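You operate a simulated robot arm through the tools that you are given. There is no shell and no other tool.

Carry out the task below with a simulated robot arm. There is one attempt and no reset: what you move stays moved.

## Task
Dust the cocoa cake with sugar, then cover it, and wipe the mat.
Fine: use the shaker, the low dome and the pad; put shaker and pad back; leave the lemon cake plain; touch no cake. Set down upright: sugar shaker. What is to be rubbed or washed off counts as gone when no trace of it is left.

The check looks at the end state, three seconds after you hand in, the way a careful person would. Anything else that was tipped, shoved, dropped, spilled or broken makes it a failure. A push-on lid holds only when it is set on centred and level and pressed home; a screw cap is set on level and turned clockwise until tight.

## Robot
A 7-joint arm with a two-finger parallel gripper, fixed in place. Base frame: the origin is at the foot of the arm, x ahead of it, y to its left, z up; the work surface is at about z = 74. Units: cm, rad, N and s.
Its first joint turns from -2.601 to 2.601 rad. Payload 3.43 kg.
The TCP is the grasp point between the finger pads, 3 cm short of the fingertips. In the tool frame z runs along the fingers and y along their closing line. The gripper opens to 9.4 cm. The fingers are 2.8 cm wide and 1 cm thick; the gripper's body (5 by 9.6 cm) begins 5.5 cm behind the TCP.
Orientation is that of the tool frame in the base frame, as [roll, pitch, yaw] about the fixed x, y, z axes, in that order (R = Rz(yaw) Ry(pitch) Rx(roll)). With the fingers straight down and closing along the base's y, the tool's x points along the base's -x, its y along +y and its z along -z.

## Interface
- The arm moves only by the tool drive_tool. Its argument "steps" is one flat list of numbers, 7 for each row, row after row: the shift along the tool's x, y, z in cm, then the turn, a rotation vector about the tool's x, y, z in rad, then the closure, from 0 (fully open) to 1 (shut). In form: [tx, ty, tz, rx, ry, rz, jaw, tx, ty, tz, rx, ry, rz, jaw, ...]. A call has 1 to 20 rows; each row is the pose to reach, as a shift and turn from the pose commanded when the call began, along the tool's axes at that moment. A row lasts 0.2 s, in which the tool goes at most 5 cm and 0.15 rad; a call with a longer step from one row to the next is refused whole, and so is a gripper value outside its range. Where a pose cannot be reached the arm comes as near as it can. A force on the tool above 40 N (or 10 N above the force at the start of the call, whichever is more), or a blocked arm, ends the call early, and 0.2 s more pass. The fingers move at their own pace (about 4.5 cm/s each) and stop on an object; they squeeze with about 24 N. The grip force told is the motor's: it shows also when the fingers shut on nothing. Time passes only in rows, and 0.2 s behind the last, so rows that repeat a pose let the fingers close. It gives the time, the measured TCP pose, the force on the tool (base axes), the opening and the grip force at its end, in the units of the frame above (readings bear some noise), with the torque about the TCP (base axes, N m) and any sound that the robot's microphone picked up.
- Cameras (640 x 400 px; columns grow to the right, rows downward): "scene" is fixed at [22.08, 65.06, 133.24]; the picture's right is [-0.40, -0.92, 0.00], its down [-0.42, 0.18, -0.89] and it looks along [0.82, -0.35, -0.46] (base axes); focal length 368 px, centre (320, 200). "wrist" rides on the gripper at [7.6, 1.4, -10.2] in the tool frame; the picture's right is [-0.18, 0.98, 0.00], its down [-0.75, -0.14, -0.64] and it looks along [-0.63, -0.12, 0.77] (tool axes); focal length 243 px, centre (320, 200). There is no depth. A picture from a camera that has moved, and an enlarged one, comes with that camera's place and axes in the base frame and with its lens.
- capture(camera): a new picture of that camera. It takes no simulated time.
- inspect(camera, box): a new picture of the part [left, top, right, bottom] of that camera's present view, enlarged. It takes no simulated time.
- finish_job(): hands the job in; it is judged then, once.

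Nothing tells you positions but the pictures and the camera data. Unless the task says otherwise, let go and move clear before handing in.

The tools are called after "Call:" as name(argument=value, ...) on one line, values as JSON. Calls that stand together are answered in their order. drive_tool: Moves the arm, as the interface text tells. Its arguments: {"type":"object","properties":{"steps":{"type":"array"}},"required":["steps"]} The other tools are called the same way: capture (camera) takes a picture; inspect (camera, box) takes an enlarged picture of a part of a camera's view; finish_job () hands the job in.

At the start:

```text
time: 0.0
tcp_pos: [75.87, 63.3, 118.12]
tcp_rot: [-3.141, -0.001, 3.141]
force: [0.0, 0.3, -0.5]
moment: [0.02, -0.01, 0.01]
grip_width: 9.4
grip_force: 0.1
```

scene: 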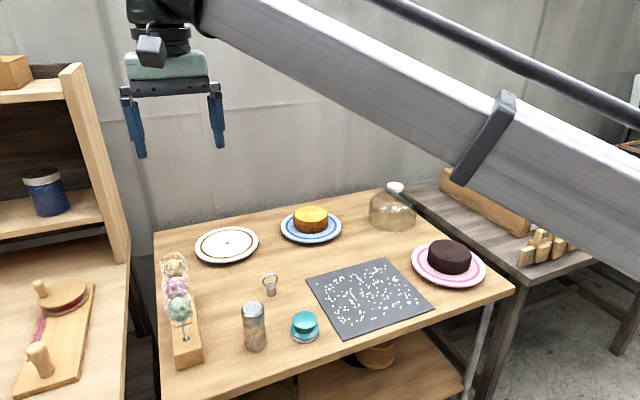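
wrist: 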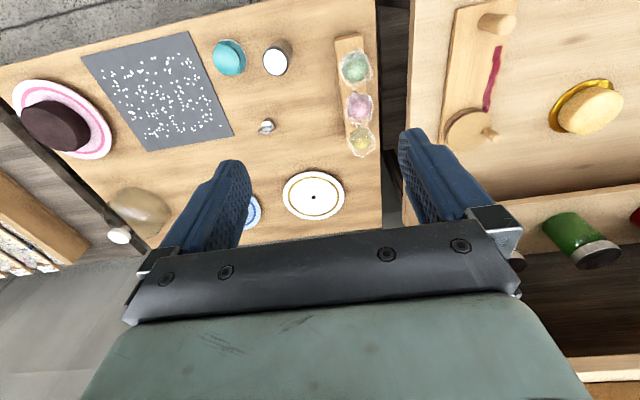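

I see a table with a shaker, a teal pad, a speckled mat, the cocoa cake on a pink plate, a lemon cake on a blue plate, and a glass dome. I'll take enlarged views to locate everything before I move.

Call:
inspect(camera="scene", box=[140, 180, 340, 380])

Call:
inspect(camera="scene", box=[300, 170, 520, 350])

Call:
inspect(camera="scene", box=[400, 120, 640, 300])

Call:
inspect(camera="scene", box=[0, 50, 200, 400])

Call:
inspect(camera="wrist", box=[0, 0, 380, 260])

```text
2.00 times, centred on (240, 280) of scene
camera zoom: at [22.08, 65.06, 133.24], right [-0.4, -0.92, 0.0], down [-0.42, 0.18, -0.89], along [0.82, -0.35, -0.46], focal length 737 px, centre (480, 40)
```

zoom: 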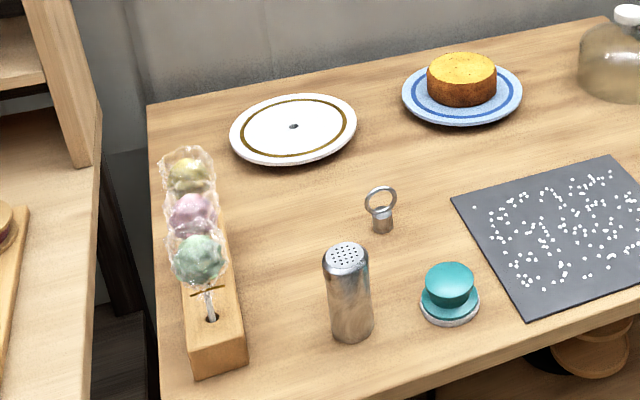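

```text
2.22 times, centred on (410, 260) of scene
camera zoom: at [22.08, 65.06, 133.24], right [-0.4, -0.92, 0.0], down [-0.42, 0.18, -0.89], along [0.82, -0.35, -0.46], focal length 818 px, centre (120, 67)
```

zoom: 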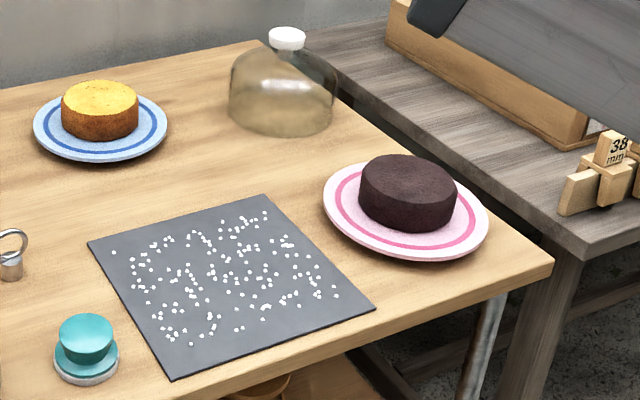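

```text
2.22 times, centred on (520, 210) of scene
camera zoom: at [22.08, 65.06, 133.24], right [-0.4, -0.92, 0.0], down [-0.42, 0.18, -0.89], along [0.82, -0.35, -0.46], focal length 818 px, centre (-124, 178)
```

zoom: 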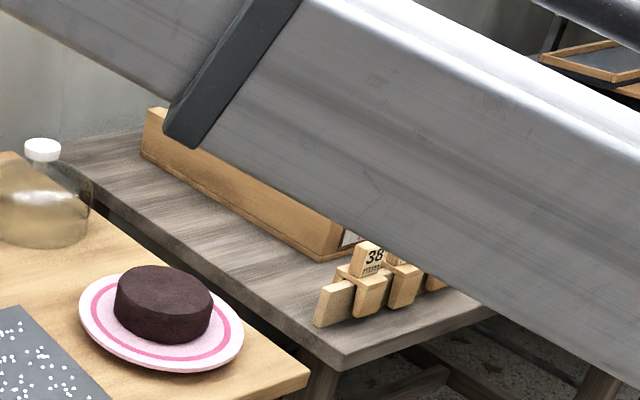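

```text
1.14 times, centred on (100, 225) of scene
camera zoom: at [22.08, 65.06, 133.24], right [-0.4, -0.92, 0.0], down [-0.42, 0.18, -0.89], along [0.82, -0.35, -0.46], focal length 421 px, centre (571, 171)
```

zoom: 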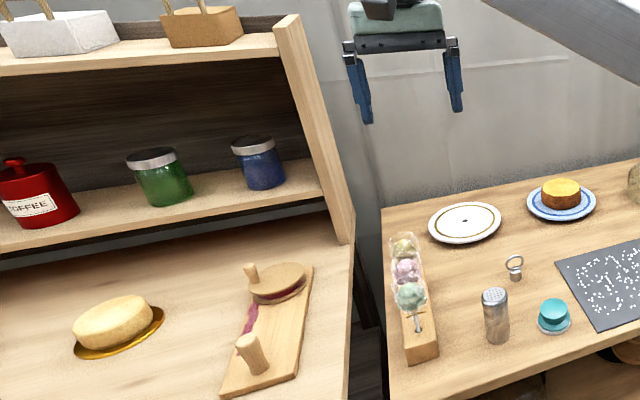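

```text
1.54 times, centred on (190, 130) of wrist
camera zoom: at [68.27, 64.64, 128.23], right [0.18, 0.98, 0.0], down [0.75, -0.14, 0.64], along [0.63, -0.12, -0.77], focal length 373 px, centre (520, 308)
```

zoom: 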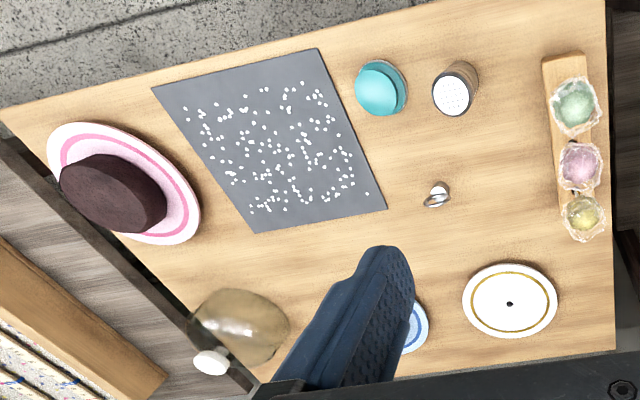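

I make it the shaker near (75, 56), the pad near (74, 46), the mat x 69–90 and y 17–40, the cocoa cake near (80, 4) and the dome near (106, 4). I'll zoom in on each to confirm before moving.

Call:
inspect(camera="scene", box=[230, 290, 330, 360])

Call:
inspect(camera="scene", box=[350, 170, 450, 240])

Call:
inspect(camera="scene", box=[400, 220, 500, 300])

Call:
inspect(camera="wrist", box=[200, 20, 320, 140])

Call:
inspect(camera="scene", box=[300, 320, 440, 400])

```text
5.71 times, centred on (280, 325) of scene
camera zoom: at [22.08, 65.06, 133.24], right [-0.4, -0.92, 0.0], down [-0.42, 0.18, -0.89], along [0.82, -0.35, -0.46], focal length 2105 px, centre (549, -514)
```

zoom: 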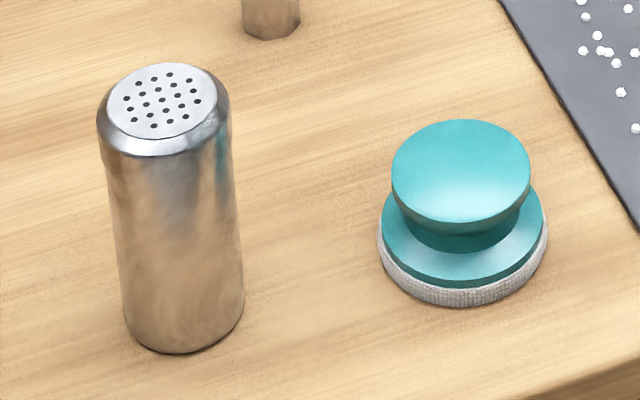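

```text
5.71 times, centred on (400, 205) of scene
camera zoom: at [22.08, 65.06, 133.24], right [-0.4, -0.92, 0.0], down [-0.42, 0.18, -0.89], along [0.82, -0.35, -0.46], focal length 2105 px, centre (-137, 171)
```

zoom: 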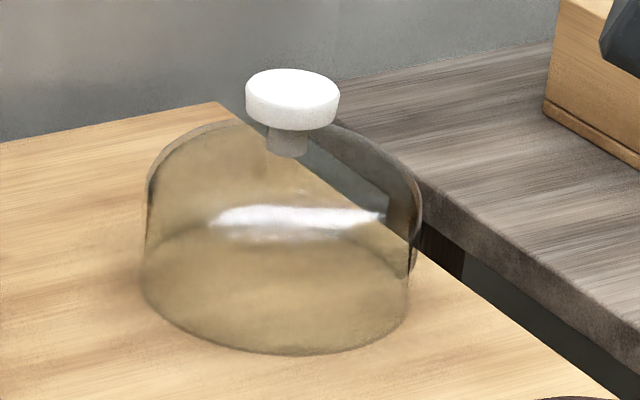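

```text
5.00 times, centred on (450, 260) of scene
camera zoom: at [22.08, 65.06, 133.24], right [-0.4, -0.92, 0.0], down [-0.42, 0.18, -0.89], along [0.82, -0.35, -0.46], focal length 1842 px, centre (-330, -100)
```

zoom: 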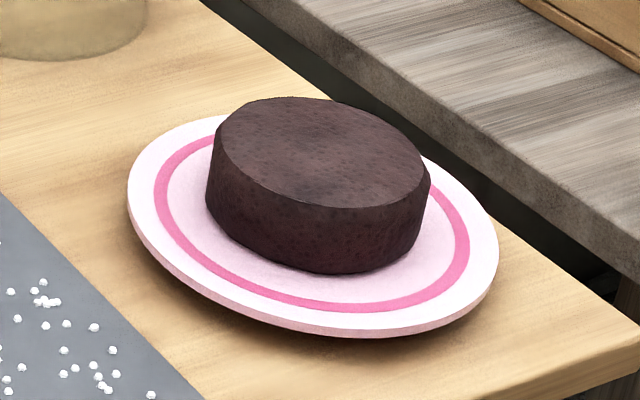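

```text
3.33 times, centred on (260, 80) of wrist
camera zoom: at [68.27, 64.64, 128.23], right [0.18, 0.98, 0.0], down [0.75, -0.14, 0.64], along [0.63, -0.12, -0.77], focal length 809 px, centre (520, 600)
```

zoom: 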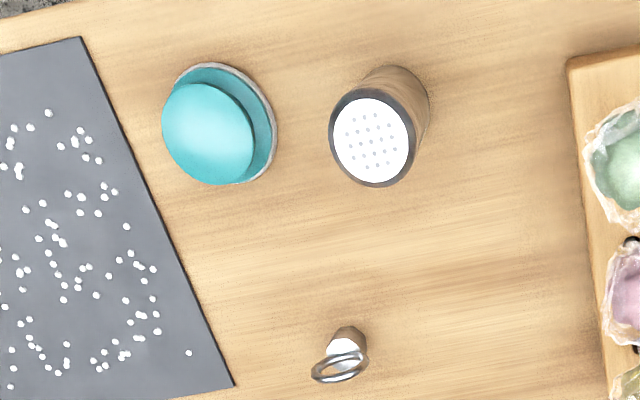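

```text
4.57 times, centred on (370, 360) of scene
camera zoom: at [22.08, 65.06, 133.24], right [-0.4, -0.92, 0.0], down [-0.42, 0.18, -0.89], along [0.82, -0.35, -0.46], focal length 1684 px, centre (91, -531)
```

zoom: 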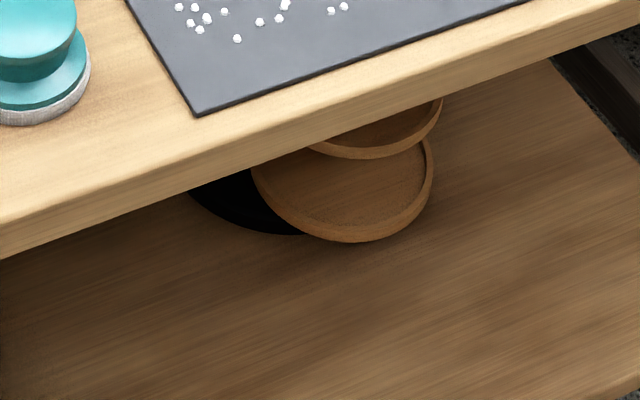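

The views agree: the shaker is about 4.3 cm wide and 9.5 cm tall at (75, 56), and the pad is at (73.9, 46). The dome's knob is at about (105.4, 4.2, 85.7) and the cake top is at about z 79.8. I'll test a half turn of the wrist in free space, since inverting the shaker will need one.

Call:
drive_tool(steps=[0, 0, 0, 0, 0, 0.15, 0, 0, 0, 0, 0, 0, 0.3, 0, 0, 0, 0, 0, 0, 0.45, 0, 0, 0, 0, 0, 0, 0.6, 0, 0, 0, 0, 0, 0, 0.75, 0, 0, 0, 0, 0, 0, 0.9, 0, 0, 0, 0, 0, 0, 1.05, 0, 0, 0, 0, 0, 0, 1.2, 0, 0, 0, 0, 0, 0, 1.35, 0, 0, 0, 0, 0, 0, 1.5, 0, 0, 0, 0, 0, 0, 1.57, 0])

```text
time: 2.4
tcp_pos: [75.86, 63.27, 117.99]
tcp_rot: [3.141, 0.001, 1.569]
force: [-0.5, -0.4, 0.2]
moment: [0.01, -0.01, 0.0]
grip_width: 9.39
grip_force: 0.0
```

The half turn tracks well so far. I'll carry on to the yaw that faces the shaker radially, then pitch the tool toward horizontal with the camera on top.

Call:
drive_tool(steps=[0, 0, 0, 0, 0, 0.15, 0.3, 0, 0, 0, 0, 0, 0.3, 0.3, 0, 0, 0, 0, 0, 0.45, 0.3, 0, 0, 0, 0, 0, 0.6, 0.3, 0, 0, 0, 0, 0, 0.75, 0.3, 0, 0, 0, 0, 0, 0.93, 0.3])

```text
refused: row 6 steps farther than a row can; nothing moved
```

Call:
drive_tool(steps=[0, 0, 0, 0, 0, 0.15, 0.3, 0, 0, 0, 0, 0, 0.3, 0.3, 0, 0, 0, 0, 0, 0.45, 0.3, 0, 0, 0, 0, 0, 0.6, 0.3, 0, 0, 0, 0, 0, 0.75, 0.3, 0, 0, 0, 0, 0, 0.85, 0.3, 0, 0, 0, 0, 0, 0.93, 0.3])

Call:
capture(camera="wrist")

Call:
capture(camera="scene")

```text
time: 4.0
tcp_pos: [75.89, 63.23, 118.07]
tcp_rot: [-3.141, 0.0, 0.871]
force: [0.2, 0.4, 0.3]
moment: [-0.01, 0.02, 0.0]
grip_width: 6.58
grip_force: 0.1
out of reach, approached as far as the arm can: row 6, 7
```

```text
taken
camera wrist: at [81.88, 68.14, 128.28], right [0.63, -0.77, 0.0], down [-0.59, -0.49, 0.64], along [-0.5, -0.41, -0.77], focal length 243 px, centre (320, 200)
```

wrist: 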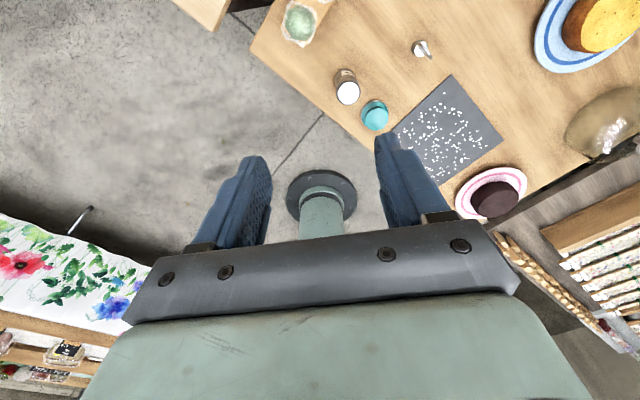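

```text
taken
```

scene: 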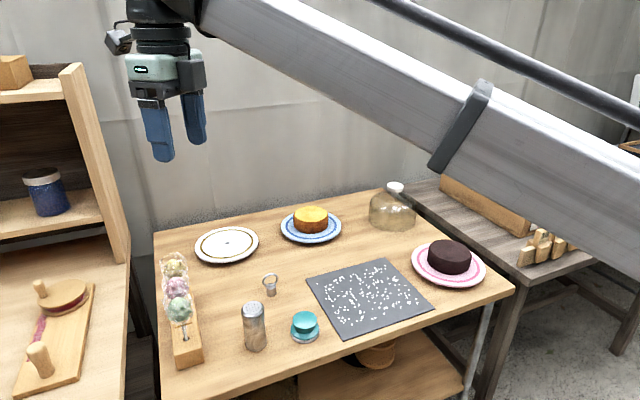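

The wrist hits its limit near yaw 0.87, so the camera-back orientation is mid-range and a turn of roughly 170° is available from there. I'll rotate back, then move over toward the cake for a closer look.

Call:
drive_tool(steps=[0, 0, 0, 0, 0, -0.15, 0.3, 0, 0, 0, 0, 0, -0.3, 0.3, 0, 0, 0, 0, 0, -0.45, 0.3, 0, 0, 0, 0, 0, -0.6, 0.3, 0, 0, 0, 0, 0, -0.75, 0.3, 0, 0, 0, 0, 0, -0.9, 0.3, 0, 0, 0, 0, 0, -1.05, 0.3, 0, 0, 0, 0, 0, -1.2, 0.3, 0, 0, 0, 0, 0, -1.35, 0.3, 0, 0, 0, 0, 0, -1.5, 0.3, 0, 0, 0, 0, 0, -1.65, 0.3, 0, 0, 0, 0, 0, -1.8, 0.3, 0, 0, 0, 0, 0, -1.95, 0.3, 0, 0, 0, 0, 0, -2.1, 0.3, 0, 0, 0, 0, 0, -2.25, 0.3])

```text
time: 7.2
tcp_pos: [75.9, 63.18, 117.96]
tcp_rot: [-3.141, 0.001, 3.126]
force: [-0.1, -1.4, 0.0]
moment: [-0.01, 0.03, 0.0]
grip_width: 6.57
grip_force: 0.1
```

Wrist is back at about yaw 3.13. Now I'll travel over toward the cocoa cake at height to look at it and the dome.

Call:
drive_tool(steps=[0.76, -4.48, 0.77, 0, 0, 0, 0.3, 1.52, -8.95, 1.54, 0, 0, 0, 0.3, 2.28, -13.43, 2.31, 0, 0, 0, 0.3, 3.05, -17.9, 3.08, 0, 0, 0, 0.3, 3.8, -22.4, 3.85, 0, 0, 0, 0.3, 4.57, -26.9, 4.6, 0, 0, 0, 0.3, 5.33, -31.3, 5.4, 0, 0, 0, 0.3, 6.1, -35.8, 6.15, 0, 0, 0, 0.3, 6.85, -40.3, 6.9, 0, 0, 0, 0.3, 7.6, -44.8, 7.7, 0, 0, 0, 0.3, 8.4, -49.2, 8.5, 0, 0, 0, 0.3, 9.1, -53.7, 9.2, 0, 0, 0, 0.3, 9.9, -58.2, 10, 0, 0, 0, 0.3])

Call:
capture(camera="wrist")

Call:
capture(camera="scene")

```text
time: 9.8
tcp_pos: [65.84, 9.76, 108.86]
tcp_rot: [3.139, 0.009, 3.116]
force: [2.1, -0.5, -1.7]
moment: [0.16, 0.02, 0.07]
grip_width: 6.57
grip_force: 0.0
stopped in row 13: the force on the tool passed its limit at 53 N (the readings are from after the stop); the commanded pose is now the measured one
```

```text
taken
camera wrist: at [58.21, 11.4, 119.01], right [0.21, 0.98, 0.0], down [0.74, -0.16, 0.65], along [0.63, -0.13, -0.76], focal length 243 px, centre (320, 200)
```

wrist: 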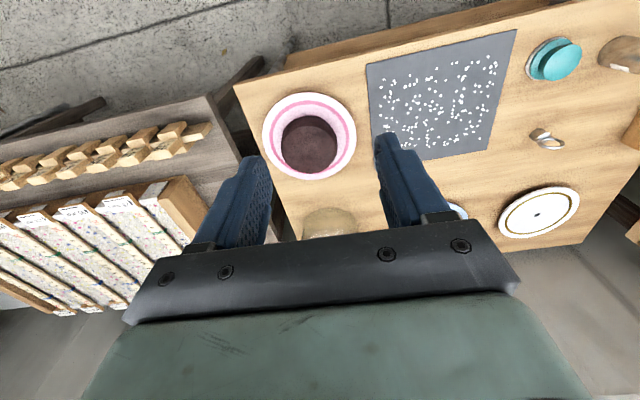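

```text
taken
```

scene: 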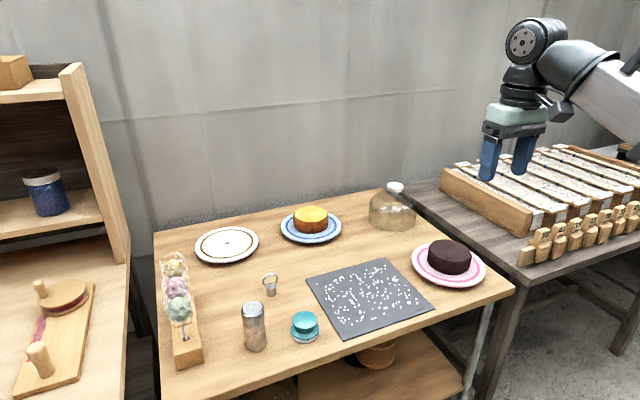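

The call ended early at 53 N but the readings are calm now and nothing looks disturbed. I'll zoom in here to measure the cake, plate and dome and to check for contact.

Call:
inspect(camera="wrist", box=[230, 70, 390, 250])

Call:
inspect(camera="scene", box=[440, 0, 640, 200])

```text
2.22 times, centred on (310, 160) of wrist
camera zoom: at [58.21, 11.4, 119.01], right [0.21, 0.98, 0.0], down [0.74, -0.16, 0.65], along [0.63, -0.13, -0.76], focal length 539 px, centre (342, 289)
```

zoom: 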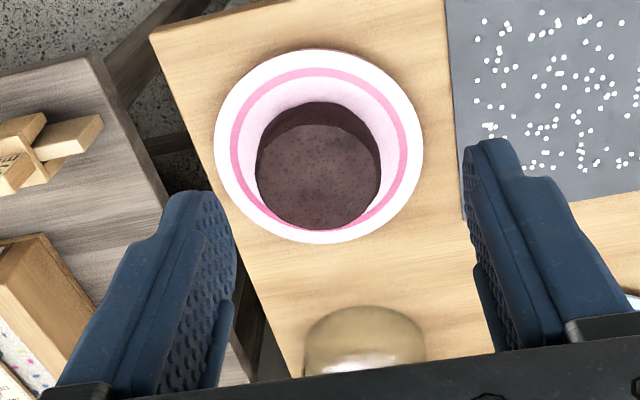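

```text
2.00 times, centred on (540, 100) of scene
camera zoom: at [22.08, 65.06, 133.24], right [-0.4, -0.92, 0.0], down [-0.42, 0.18, -0.89], along [0.82, -0.35, -0.46], focal length 737 px, centre (-120, 400)
```

zoom: 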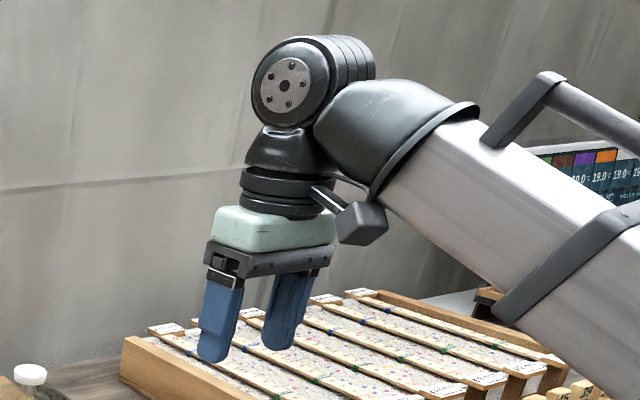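

The cake top appears centred near (79, 5) with a radius of about 5.2 cm, and nothing looks disturbed. I'll go slower from here, move above the cake at z 105, and test whether the tool can go horizontal there.

Call:
drive_tool(steps=[-2.2, -0.8, 0.7, 0, 0, -0.005, 0.3, -4.4, -1.5, 1.3, 0, 0, -0.01, 0.3, -6.6, -2.3, 2.0, 0, 0, -0.015, 0.3, -8.8, -3.0, 2.6, 0, 0, -0.02, 0.3, -11.0, -3.8, 3.3, 0, 0, -0.025, 0.3, -13.1, -4.5, 3.9, 0, 0, -0.03, 0.3])

Call:
capture(camera="wrist")

```text
time: 11.2
tcp_pos: [78.87, 5.01, 104.98]
tcp_rot: [3.138, 0.007, -3.137]
force: [-0.6, 0.1, -0.1]
moment: [-0.02, 0.01, 0.01]
grip_width: 6.58
grip_force: 0.1
```

```text
taken
camera wrist: at [71.21, 6.36, 115.13], right [0.18, 0.98, 0.0], down [0.75, -0.14, 0.65], along [0.64, -0.12, -0.76], focal length 243 px, centre (320, 200)
```

wrist: 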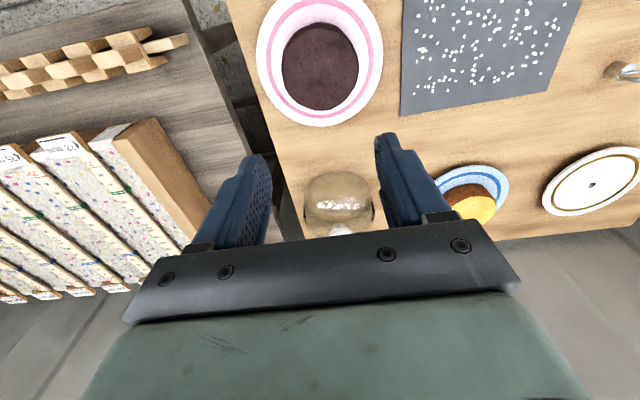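

Now I'll pitch the tool toward horizontal, with the camera swinging below, as a reach test above the cake.

Call:
drive_tool(steps=[0, 0, 0, 0, -0.13, 0, 0.3, 0, 0, 0, 0, -0.26, 0, 0.3, 0, 0, 0, 0, -0.39, 0, 0.3, 0, 0, 0, 0, -0.52, 0, 0.3, 0, 0, 0, 0, -0.65, 0, 0.3, 0, 0, 0, 0, -0.78, 0, 0.3, 0, 0, 0, 0, -0.91, 0, 0.3, 0, 0, 0, 0, -1.04, 0, 0.3, 0, 0, 0, 0, -1.17, 0, 0.3, 0, 0, 0, 0, -1.3, 0, 0.3, 0, 0, 0, 0, -1.43, 0, 0.3, 0, 0, 0, 0, -1.55, 0, 0.3])

Call:
capture(camera="scene")

Call:
capture(camera="wrist")

```text
time: 13.8
tcp_pos: [78.96, 4.93, 104.92]
tcp_rot: [2.957, 1.56, 2.961]
force: [-0.2, -0.3, -0.2]
moment: [0.01, 0.01, -0.01]
grip_width: 6.59
grip_force: 0.2
```

```text
taken
```

scene: 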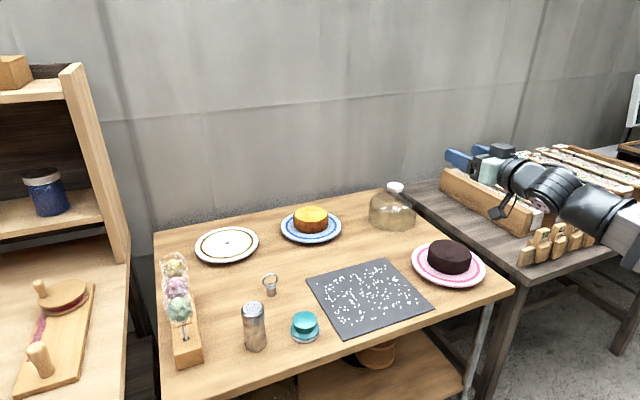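

```text
taken
camera wrist: at [68.5, 6.35, 97.51], right [0.0, 0.98, 0.19], down [-0.63, -0.15, 0.76], along [0.77, -0.12, 0.62], focal length 243 px, centre (320, 200)
```

wrist: 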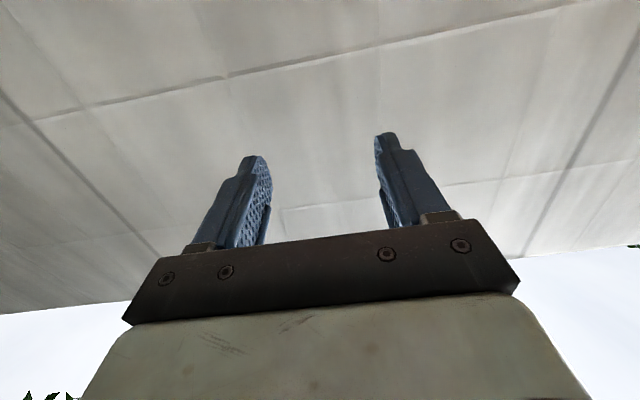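

Horizontal is reachable. Next I'll test the roll about the tool axis that would invert the shaker.

Call:
drive_tool(steps=[0, 0, 0, 0, 0, 0.15, 0.3, 0, 0, 0, 0, 0, 0.3, 0.3, 0, 0, 0, 0, 0, 0.45, 0.3, 0, 0, 0, 0, 0, 0.6, 0.3, 0, 0, 0, 0, 0, 0.75, 0.3, 0, 0, 0, 0, 0, 0.9, 0.3, 0, 0, 0, 0, 0, 1.05, 0.3, 0, 0, 0, 0, 0, 1.2, 0.3, 0, 0, 0, 0, 0, 1.35, 0.3, 0, 0, 0, 0, 0, 1.5, 0.3, 0, 0, 0, 0, 0, 1.65, 0.3, 0, 0, 0, 0, 0, 1.8, 0.3, 0, 0, 0, 0, 0, 1.95, 0.3, 0, 0, 0, 0, 0, 2.1, 0.3, 0, 0, 0, 0, 0, 2.25, 0.3, 0, 0, 0, 0, 0, 2.4, 0.3, 0, 0, 0, 0, 0, 2.55, 0.3, 0, 0, 0, 0, 0, 2.7, 0.3, 0, 0, 0, 0, 0, 2.85, 0.3, 0, 0, 0, 0, 0, 3.0, 0.3])

Call:
capture(camera="scene")

Call:
capture(camera="wrist")

```text
time: 18.0
tcp_pos: [79.05, 2.39, 105.04]
tcp_rot: [1.661, -1.431, 1.512]
force: [-0.1, -0.3, -0.2]
moment: [0.01, -0.02, -0.02]
grip_width: 6.59
grip_force: 0.0
out of reach, approached as far as the arm can: row 17, 18, 19, 20
```

```text
taken
```

scene: 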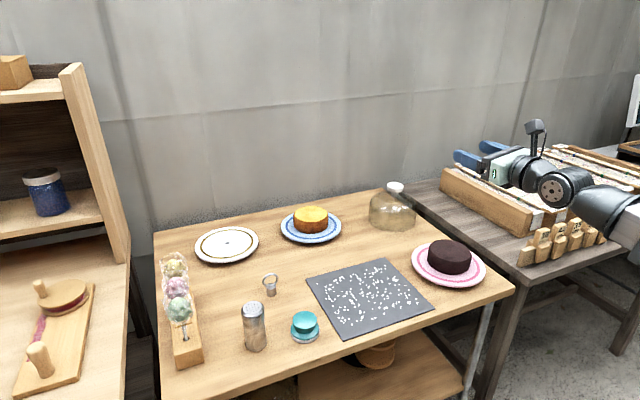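

```text
taken
camera wrist: at [68.86, 1.74, 112.92], right [0.03, -1.0, -0.05], down [-0.65, 0.01, -0.76], along [0.76, 0.05, -0.65], focal length 243 px, centre (320, 200)
```

wrist: 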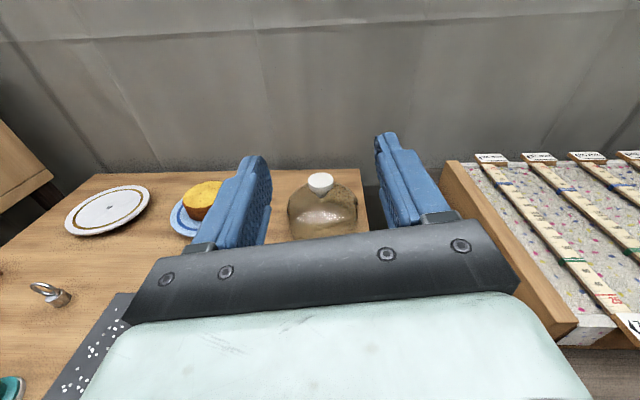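

The roll got within about 8° of fully inverted at this spot, so inverting over the cake is feasible. I'll roll back, then go to the shaker with the tool pitched about 30° below horizontal for a side grasp.

Call:
drive_tool(steps=[0, 0, 0, 0, 0, -0.149, 0.15, 0, 0, 0, 0, 0, -0.298, 0.15, 0, 0, 0, 0, 0, -0.447, 0.15, 0, 0, 0, 0, 0, -0.596, 0.15, 0, 0, 0, 0, 0, -0.745, 0.15, 0, 0, 0, 0, 0, -0.894, 0.15, 0, 0, 0, 0, 0, -1.043, 0.15, 0, 0, 0, 0, 0, -1.192, 0.15, 0, 0, 0, 0, 0, -1.341, 0.15, 0, 0, 0, 0, 0, -1.49, 0.15, 0, 0, 0, 0, 0, -1.639, 0.15, 0, 0, 0, 0, 0, -1.788, 0.15, 0, 0, 0, 0, 0, -1.937, 0.15, 0, 0, 0, 0, 0, -2.086, 0.15, 0, 0, 0, 0, 0, -2.235, 0.15, 0, 0, 0, 0, 0, -2.384, 0.15, 0, 0, 0, 0, 0, -2.533, 0.15, 0, 0, 0, 0, 0, -2.682, 0.15, 0, 0, 0, 0, 0, -2.831, 0.15, 0, 0, 0, 0, 0, -2.98, 0.15])

```text
time: 22.2
tcp_pos: [79.05, 2.45, 104.95]
tcp_rot: [2.176, 1.548, 2.18]
force: [0.1, 0.0, 0.4]
moment: [0.0, -0.01, 0.0]
grip_width: 7.98
grip_force: 0.0
out of reach, approached as far as the arm can: row 1
```

I'm back in the camera-down, horizontal pose. Next I'll pitch down 30° here, then travel to the shaker side.

Call:
drive_tool(steps=[0, 0, 0, 0, 0.13, 0, 0.15, 0, 0, 0, 0, 0.26, 0, 0.15, 0, 0, 0, 0, 0.39, 0, 0.15, 0, 0, 0, 0, 0.511, 0, 0.15])

```text
time: 23.2
tcp_pos: [78.94, 2.48, 105.03]
tcp_rot: [3.102, 1.043, 3.11]
force: [0.5, -0.5, 0.4]
moment: [0.01, -0.04, 0.02]
grip_width: 7.99
grip_force: 0.0
```

Now I'll travel over to the shaker side, about 10 cm behind it, yawing the tool toward the shaker at a safe height.

Call:
drive_tool(steps=[0.53, 3.09, -0.66, -0.021, 0.0005, -0.0136, 0.15, 1.06, 6.19, -1.32, -0.042, 0.001, -0.027, 0.15, 1.59, 9.28, -1.99, -0.063, 0.0014, -0.041, 0.15, 2.12, 12.4, -2.65, -0.083, 0.002, -0.054, 0.15, 2.65, 15.5, -3.31, -0.104, 0.0024, -0.068, 0.15, 3.18, 18.6, -3.97, -0.125, 0.003, -0.081, 0.15, 3.71, 21.7, -4.63, -0.146, 0.0034, -0.095, 0.15, 4.24, 24.75, -5.3, -0.167, 0.0039, -0.109, 0.15, 4.76, 27.8, -5.96, -0.188, 0.0043, -0.122, 0.15, 5.29, 30.9, -6.62, -0.208, 0.0048, -0.136, 0.15, 5.82, 34.0, -7.28, -0.229, 0.0053, -0.149, 0.15, 6.35, 37.1, -7.94, -0.25, 0.0058, -0.163, 0.15, 6.88, 40.2, -8.6, -0.271, 0.0063, -0.176, 0.15, 7.41, 43.3, -9.27, -0.292, 0.0067, -0.19, 0.15, 7.94, 46.4, -9.93, -0.313, 0.0072, -0.203, 0.15, 8.47, 49.5, -10.59, -0.3335, 0.0077, -0.217, 0.15])

Call:
capture(camera="wrist")

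Call:
capture(camera="scene")

```text
time: 26.6
tcp_pos: [65.7, 52.06, 104.19]
tcp_rot: [3.141, 1.045, -2.743]
force: [0.5, 0.1, -0.3]
moment: [-0.01, 0.0, 0.04]
grip_width: 7.97
grip_force: 0.2
```

```text
taken
camera wrist: at [53.36, 48.45, 102.73], right [-0.3, 0.94, 0.16], down [-0.11, -0.2, 0.97], along [0.95, 0.27, 0.16], focal length 243 px, centre (320, 200)
```

wrist: 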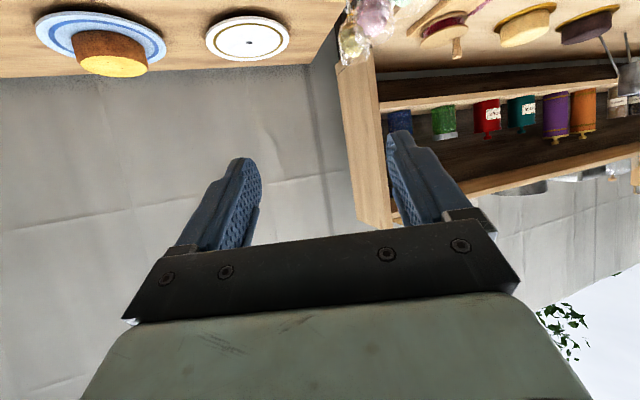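

```text
taken
```

scene: 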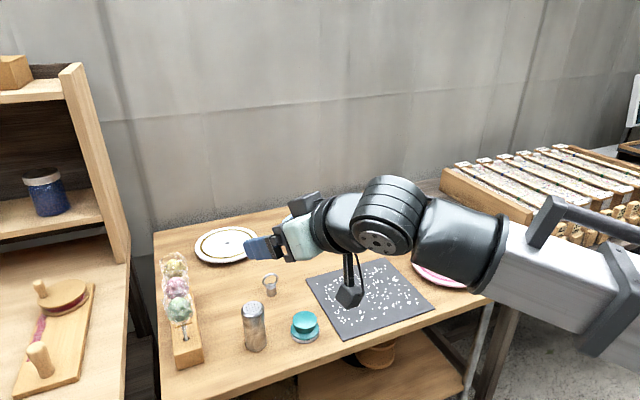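

The tool's approach line passes through the shaker at (75, 56). I'll descend to the pre-grasp height behind it.

Call:
drive_tool(steps=[2.64, 0, 1.53, 0, 0, 0, 0.15, 5.28, 0, 3.06, 0, 0, 0, 0.15, 7.92, 0, 4.6, 0, 0, 0, 0.15, 10.55, 0, 6.13, 0, 0, 0, 0.15, 13.2, 0, 7.66, 0, 0, 0, 0.15, 15.83, 0, 9.19, 0, 0, 0, 0.15])

Call:
capture(camera="wrist")

Call:
capture(camera="scene")

```text
time: 28.0
tcp_pos: [65.39, 51.95, 85.77]
tcp_rot: [3.141, 1.043, -2.744]
force: [0.0, 0.1, -0.4]
moment: [0.0, 0.02, 0.01]
grip_width: 7.99
grip_force: 0.1
```

```text
taken
camera wrist: at [53.13, 48.33, 84.31], right [-0.3, 0.94, 0.16], down [-0.11, -0.2, 0.97], along [0.95, 0.27, 0.16], focal length 243 px, centre (320, 200)
```

wrist: 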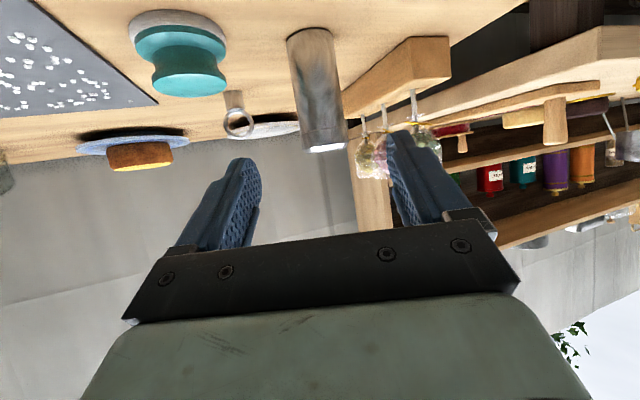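

```text
taken
```

scene: 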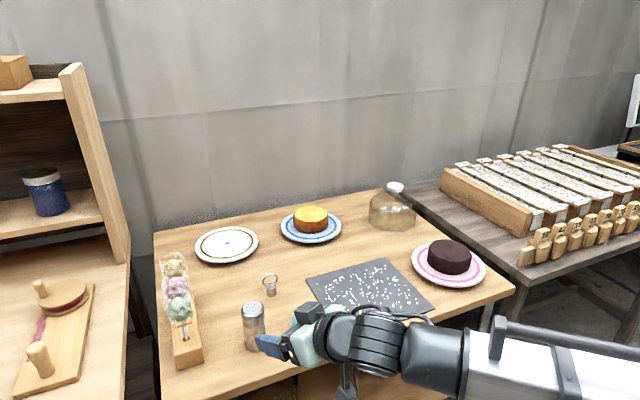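

The shaker lies on the tool's axis about 12.1 cm ahead, with no visible lateral error. I'll advance along the tool axis with the fingers open.

Call:
drive_tool(steps=[0, 0, 2.4, 0, 0, 0, 0.15, 0, 0, 4.8, 0, 0, 0, 0.15, 0, 0, 7.0, 0, 0, 0, 0.15, 0, 0, 9.0, 0, 0, 0, 0.15, 0, 0, 10.6, 0, 0, 0, 0.15, 0, 0, 12.0, 0, 0, 0, 0.15])

Call:
capture(camera="wrist")

Call:
inspect(camera="scene", box=[200, 260, 400, 400])

```text
time: 29.4
tcp_pos: [75.01, 56.16, 79.84]
tcp_rot: [3.14, 1.045, -2.743]
force: [-0.4, 1.1, -0.4]
moment: [0.01, 0.0, -0.01]
grip_width: 8.0
grip_force: 0.0
```

```text
taken
camera wrist: at [62.77, 52.46, 78.23], right [-0.3, 0.94, 0.16], down [-0.11, -0.2, 0.97], along [0.95, 0.27, 0.16], focal length 243 px, centre (320, 200)
```

wrist: 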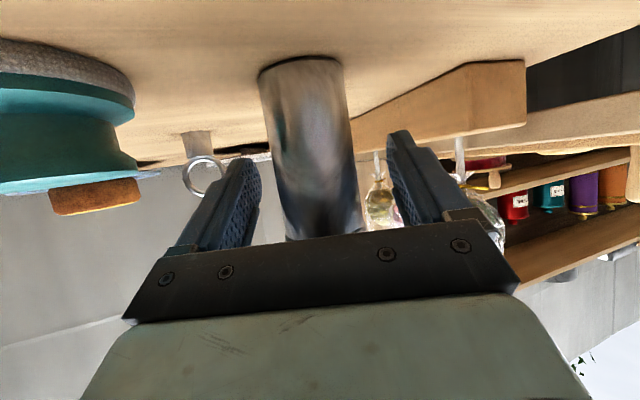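

```text
2.86 times, centred on (300, 330) of scene
camera zoom: at [22.08, 65.06, 133.24], right [-0.4, -0.92, 0.0], down [-0.42, 0.18, -0.89], along [0.82, -0.35, -0.46], focal length 1052 px, centre (377, -171)
```

zoom: 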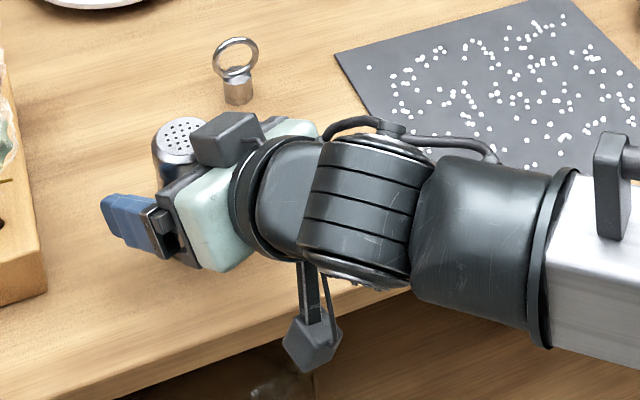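

The fingers straddle the shaker evenly, and I noted a box on the far side of the gripper to keep clear of the cake later. I'll close on the shaker now.

Call:
drive_tool(steps=[0, 0, 0, 0, 0, 0, 0.5, 0, 0, 0, 0, 0, 0, 0.6, 0, 0, 0, 0, 0, 0, 0.8, 0, 0, 0, 0, 0, 0, 1, 0, 0, 0, 0, 0, 0, 1, 0, 0, 0, 0, 0, 0, 1])

Call:
capture(camera="wrist")

```text
time: 30.8
tcp_pos: [75.06, 56.16, 79.77]
tcp_rot: [3.14, 1.043, -2.744]
force: [-0.4, -0.3, 0.3]
moment: [0.01, 0.05, 0.03]
grip_width: 4.63
grip_force: 24.0
```

```text
taken
camera wrist: at [62.76, 52.44, 78.26], right [-0.3, 0.94, 0.16], down [-0.11, -0.2, 0.97], along [0.95, 0.27, 0.16], focal length 243 px, centre (320, 200)
```

wrist: 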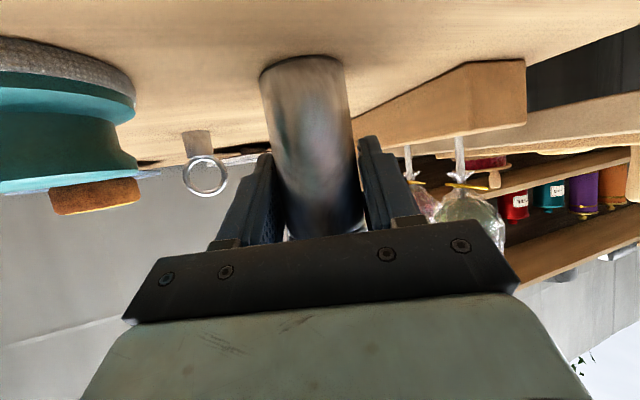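

Gripped at 4.63 cm width; this pose is my return reference. I'll lift straight up.

Call:
drive_tool(steps=[-0.86, 0, -0.5, 0, 0, 0, 1, -2.6, 0, -1.5, 0, 0, 0, 1, -4.75, 0, -2.77, 0, 0, 0, 1, -6.9, 0, -4.03, 0, 0, 0, 1, -9.1, 0, -5.3, 0, 0, 0, 1, -11.2, 0, -6.55, 0, 0, 0, 1, -13.4, 0, -7.8, 0, 0, 0, 1, -15.5, 0, -9.06, 0, 0, 0, 1, -17.3, 0, -10.1, 0, 0, 0, 1])

Call:
capture(camera="scene")

```text
time: 32.8
tcp_pos: [74.86, 55.93, 99.98]
tcp_rot: [3.14, 1.045, -2.742]
force: [-0.8, 0.7, -1.0]
moment: [0.02, 0.01, 0.02]
grip_width: 4.61
grip_force: 23.8
```

```text
taken
```

scene: 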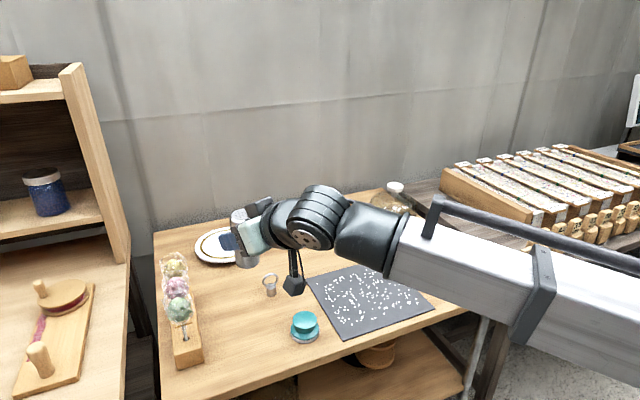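

The shaker is lifted cleanly, upright. I'll carry it level over to the cocoa cake, unwinding the yaw on the way.

Call:
drive_tool(steps=[0.29, -2.44, -0.7, 0.0173, 0, 0.01, 1, 0.58, -4.89, -1.4, 0.0346, 0, 0.0201, 1, 0.88, -7.33, -2.11, 0.0519, 0, 0.0301, 1, 1.17, -9.77, -2.81, 0.0692, 0, 0.0402, 1, 1.46, -12.2, -3.51, 0.0865, 0, 0.0502, 1, 1.75, -14.66, -4.21, 0.1038, 0, 0.0602, 1, 2.04, -17.1, -4.91, 0.1211, 0, 0.0703, 1, 2.34, -19.54, -5.62, 0.1384, 0, 0.0803, 1, 2.63, -21.99, -6.32, 0.1557, 0, 0.0904, 1, 2.92, -24.43, -7.02, 0.173, 0, 0.1004, 1, 3.21, -26.87, -7.72, 0.1903, 0, 0.1104, 1, 3.5, -29.32, -8.42, 0.2076, 0, 0.1205, 1, 3.8, -31.76, -9.13, 0.2249, 0, 0.1305, 1, 4.09, -34.2, -9.83, 0.2422, 0, 0.1406, 1, 4.38, -36.65, -10.53, 0.2595, 0, 0.1506, 1, 4.67, -39.09, -11.23, 0.2768, 0, 0.1606, 1, 4.96, -41.53, -11.93, 0.2941, 0, 0.1707, 1, 5.26, -43.97, -12.64, 0.3114, 0, 0.1807, 1, 5.55, -46.42, -13.34, 0.3287, 0, 0.1908, 1, 5.84, -48.86, -14.04, 0.346, 0, 0.2008, 1])

Call:
capture(camera="scene")

Call:
capture(camera="wrist")

```text
time: 37.0
tcp_pos: [80.18, 5.1, 101.66]
tcp_rot: [3.14, 1.044, 3.141]
force: [-0.3, -0.3, -0.9]
moment: [0.01, -0.01, 0.0]
grip_width: 4.65
grip_force: 23.9
```

```text
taken
```

scene: 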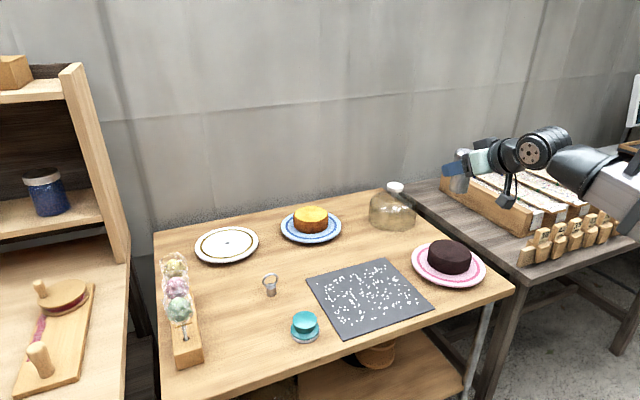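

```text
taken
camera wrist: at [67.43, 6.51, 100.33], right [0.09, 0.98, 0.16], down [-0.18, -0.14, 0.97], along [0.98, -0.12, 0.16], focal length 243 px, centre (320, 200)
```

wrist: 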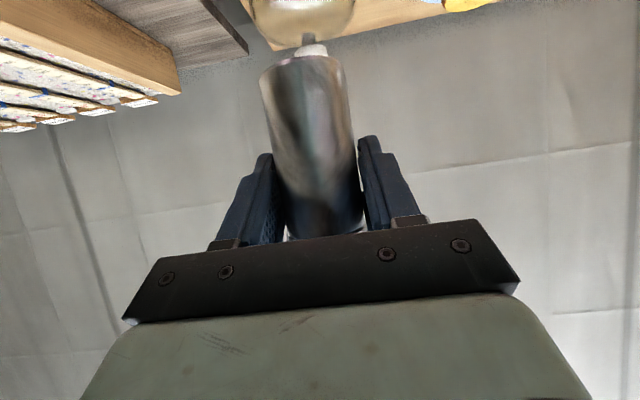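

The shaker is upright over the cake. I'll lower it and pitch the tool to horizontal, which tilts the shaker only about 30°, keeping its top over the cake.

Call:
drive_tool(steps=[1.69, 0, 1.15, 0, -0.104, 0, 1, 3.38, 0, 2.29, 0, -0.208, 0, 1, 5.08, 0, 3.44, 0, -0.312, 0, 1, 6.77, 0, 4.58, 0, -0.416, 0, 1, 8.46, 0, 5.73, 0, -0.52, 0, 1])

Call:
capture(camera="scene")

```text
time: 38.2
tcp_pos: [80.67, 4.46, 92.96]
tcp_rot: [2.94, 1.478, 2.904]
force: [-0.3, 0.1, -1.0]
moment: [-0.07, 0.07, -0.01]
grip_width: 4.61
grip_force: 24.0
out of reach, approached as far as the arm can: row 4, 5
```

```text
taken
```

scene: 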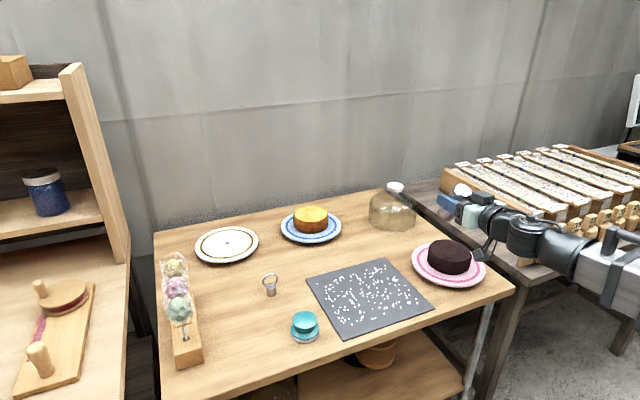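

Radial and horizontal runs out of reach near z 93. I'll rise, return the shaker to upright, and re-approach with the tool pointing sideways toward −y, which puts the wrist at a comfortable radius.

Call:
drive_tool(steps=[-2.24, 0.19, -0.21, 0, 0.108, 0, 1, -4.48, 0.38, -0.42, 0, 0.216, 0, 1, -6.7, 0.58, -0.63, 0, 0.325, 0, 1, -8.95, 0.77, -0.84, 0, 0.433, 0, 1])

```text
time: 39.2
tcp_pos: [80.73, 5.33, 102.34]
tcp_rot: [-3.137, 1.05, 3.11]
force: [-0.4, 0.0, -1.8]
moment: [0.01, -0.06, 0.01]
grip_width: 4.61
grip_force: 23.8
out of reach, approached as far as the arm can: row 1
```

Upright again at z 102. Now I'll yaw the tool about the vertical until it points roughly toward −y.

Call:
drive_tool(steps=[0, 0, 0, 0.1145, 0.0003, 0.0657, 1, 0, 0, 0, 0.229, 0.0006, 0.1314, 1, 0, 0, 0, 0.3435, 0.0009, 0.1971, 1, 0, 0, 0, 0.458, 0.0012, 0.2628, 1, 0, 0, 0, 0.5725, 0.0015, 0.3285, 1, 0, 0, 0, 0.687, 0.0018, 0.3942, 1, 0, 0, 0, 0.8015, 0.0021, 0.4599, 1, 0, 0, 0, 0.916, 0.0024, 0.5256, 1, 0, 0, 0, 1.0305, 0.0027, 0.5913, 1, 0, 0, 0, 1.145, 0.003, 0.657, 1])

Call:
capture(camera="scene")

Call:
capture(camera="wrist")

```text
time: 41.4
tcp_pos: [80.81, 5.09, 102.15]
tcp_rot: [3.138, 1.052, 1.777]
force: [0.6, 0.3, -1.2]
moment: [-0.03, -0.04, 0.0]
grip_width: 4.65
grip_force: 24.0
```

```text
taken
```

scene: 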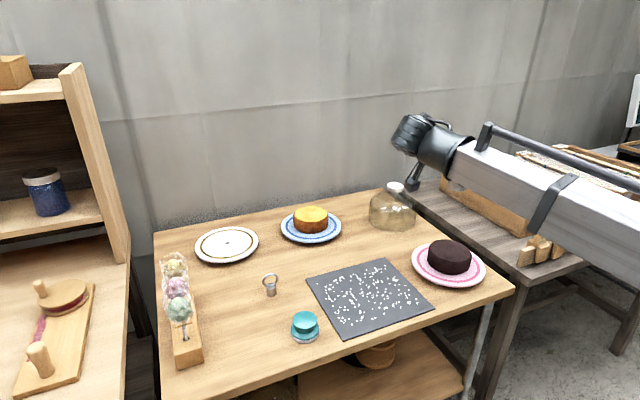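

```text
taken
camera wrist: at [79.39, 17.87, 100.61], right [0.98, 0.12, 0.16], down [-0.18, 0.15, 0.97], along [0.09, -0.98, 0.17], focal length 243 px, centre (320, 200)
```

wrist: 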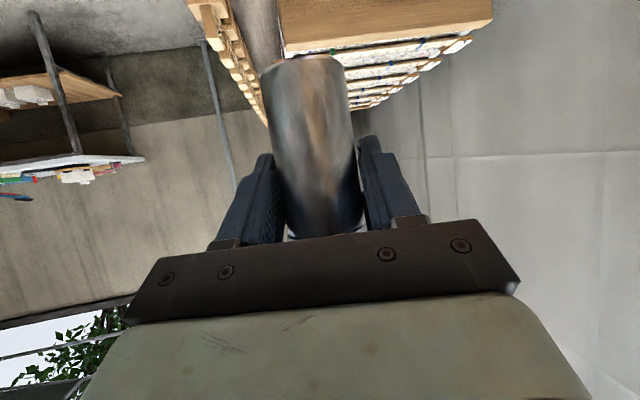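

This works, with the wrist now over the mat side. I'll lower to z 92 and pitch the tool to horizontal, keeping the shaker top over the cake.

Call:
drive_tool(steps=[1.35, -0.3, 1.05, 0, -0.0865, 0, 1, 2.69, -0.59, 2.11, 0, -0.173, 0, 1, 4.04, -0.89, 3.16, 0, -0.2595, 0, 1, 5.39, -1.18, 4.21, 0, -0.346, 0, 1, 6.73, -1.48, 5.27, 0, -0.4325, 0, 1, 8.08, -1.77, 6.32, 0, -0.519, 0, 1])

Call:
capture(camera="scene")

```text
time: 42.8
tcp_pos: [79.28, 3.31, 91.98]
tcp_rot: [0.594, 1.57, -0.764]
force: [0.4, 0.3, -1.9]
moment: [0.0, 0.03, 0.02]
grip_width: 4.59
grip_force: 24.0
```

```text
taken
```

scene: 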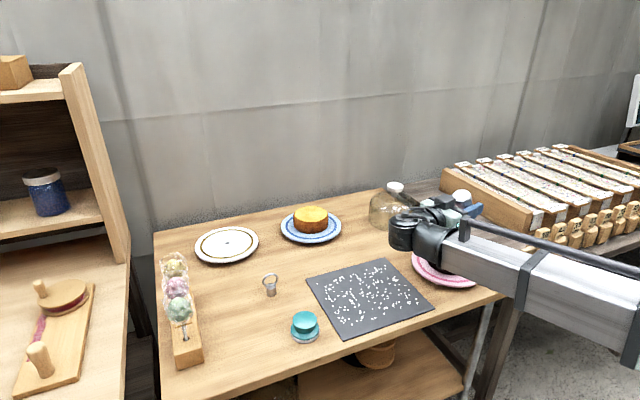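

Pose reached exactly. Now I'll roll the shaker over by about 3 rad in the direction with joint range, shifting so its holes stay over the cake centre.

Call:
drive_tool(steps=[0, -0.48, 0, 0, 0, -0.15, 1, 0, -0.95, 0, 0, 0, -0.3, 1, 0, -1.39, 0, 0, 0, -0.45, 1, 0, -1.81, 0, 0, 0, -0.6, 1, 0, -2.18, 0, 0, 0, -0.75, 1, 0, -2.51, 0, 0, 0, -0.9, 1, 0, -2.77, 0, 0, 0, -1.05, 1, 0, -2.98, 0, 0, 0, -1.2, 1, 0, -3.12, 0, 0, 0, -1.35, 1, 0, -3.19, 0, 0, 0, -1.5, 1, 0, -3.19, 0, 0, 0, -1.65, 1, 0, -3.12, 0, 0, 0, -1.8, 1, 0, -2.97, 0, 0, 0, -1.95, 1, 0, -2.76, 0, 0, 0, -2.1, 1, 0, -2.49, 0, 0, 0, -2.25, 1, 0, -2.16, 0, 0, 0, -2.4, 1, 0, -1.78, 0, 0, 0, -2.55, 1, 0, -1.37, 0, 0, 0, -2.7, 1, 0, -0.92, 0, 0, 0, -2.85, 1, 0, -0.45, 0, 0, 0, -3.0, 1])

Call:
capture(camera="wrist")

Call:
capture(camera="scene")

```text
time: 47.0
tcp_pos: [78.85, 3.18, 91.91]
tcp_rot: [-1.571, -1.431, -2.928]
force: [-0.3, -0.1, -2.1]
moment: [0.01, 0.01, 0.0]
grip_width: 4.65
grip_force: 23.8
```

```text
taken
camera wrist: at [74.28, 12.69, 99.33], right [-0.93, -0.2, -0.32], down [0.1, 0.68, -0.73], along [0.36, -0.71, -0.61], focal length 243 px, centre (320, 200)
```

wrist: 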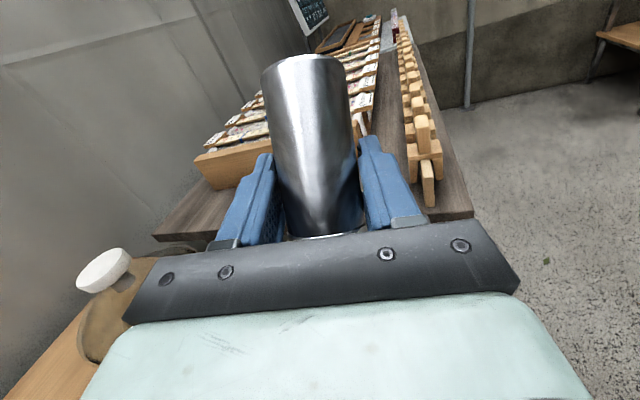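

```text
taken
```

scene: 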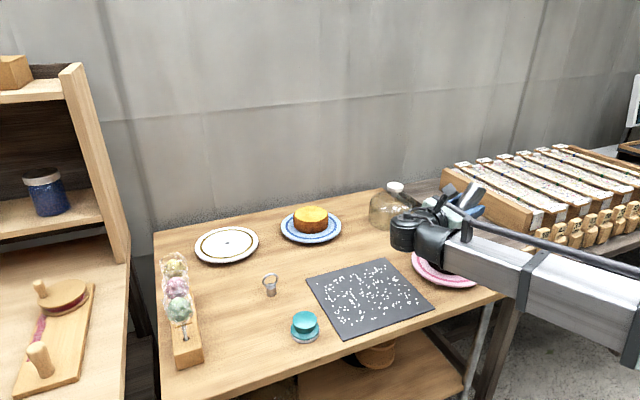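

The shaker is inverted about 150° with its holes over the cake. I'll lower it a little, add some pitch, and shake gently up and down in a small circle.

Call:
drive_tool(steps=[-1.49, 0.21, 0.2, 0, 0.075, 0, 1, -2.97, 0.42, 0.45, 0, 0.15, 0, 1, -3.76, 0.54, 0.45, 0, 0.15, 0, 1, -2.18, 0.31, 0.45, 0, 0.15, 0, 1, -3.76, 2.04, 0.45, 0, 0.15, 0, 1, -2.18, 1.41, 1.55, 0, 0.15, 0, 1, -3.76, 0.54, 1.95, 0, 0.15, 0, 1, -2.18, -0.79, 1.55, 0, 0.15, 0, 1, -3.76, -0.96, 0.45, 0, 0.15, 0, 1, -2.18, -0.79, -0.65, 0, 0.15, 0, 1, -3.76, 0.54, -1.05, 0, 0.15, 0, 1, -2.18, 1.41, -0.65, 0, 0.15, 0, 1, -3.76, 2.04, 0.45, 0, 0.15, 0, 1, -2.18, 0.81, 0.45, 0, 0.15, 0, 1, -3.76, 0.54, 0.45, 0, 0.15, 0, 1, -2.18, -0.19, 0.45, 0, 0.15, 0, 1, -3.76, 0.54, 0.45, 0, 0.15, 0, 1, -2.97, 0.42, 0.45, 0, 0.15, 0, 1])

Call:
capture(camera="wrist")

Call:
inspect(camera="scene", box=[390, 170, 510, 300])

```text
time: 50.8
tcp_pos: [78.99, 2.84, 89.03]
tcp_rot: [-0.767, -1.364, 2.54]
force: [0.1, -0.2, -0.8]
moment: [0.01, 0.02, 0.01]
grip_width: 4.63
grip_force: 24.4
```

```text
taken
camera wrist: at [74.32, 13.29, 94.76], right [-0.92, -0.23, -0.32], down [0.14, 0.57, -0.81], along [0.37, -0.79, -0.49], focal length 243 px, centre (320, 200)
```

wrist: 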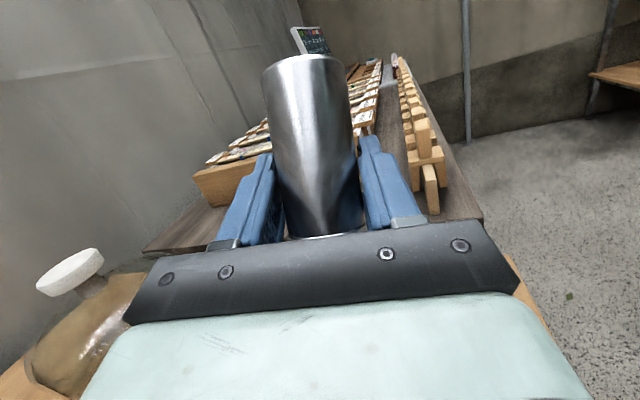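

```text
3.08 times, centred on (450, 235) of scene
camera zoom: at [22.08, 65.06, 133.24], right [-0.4, -0.92, 0.0], down [-0.42, 0.18, -0.89], along [0.82, -0.35, -0.46], focal length 1133 px, centre (-80, 92)
```

zoom: 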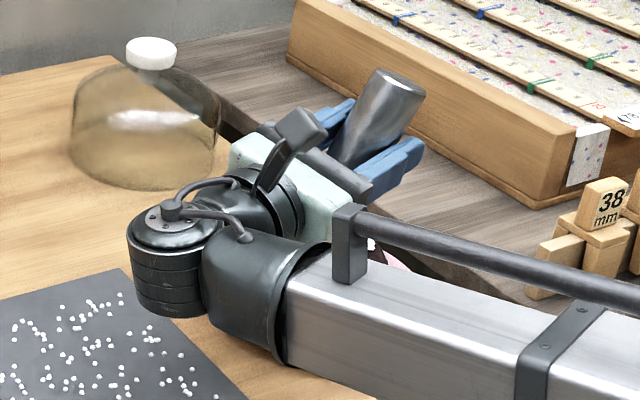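

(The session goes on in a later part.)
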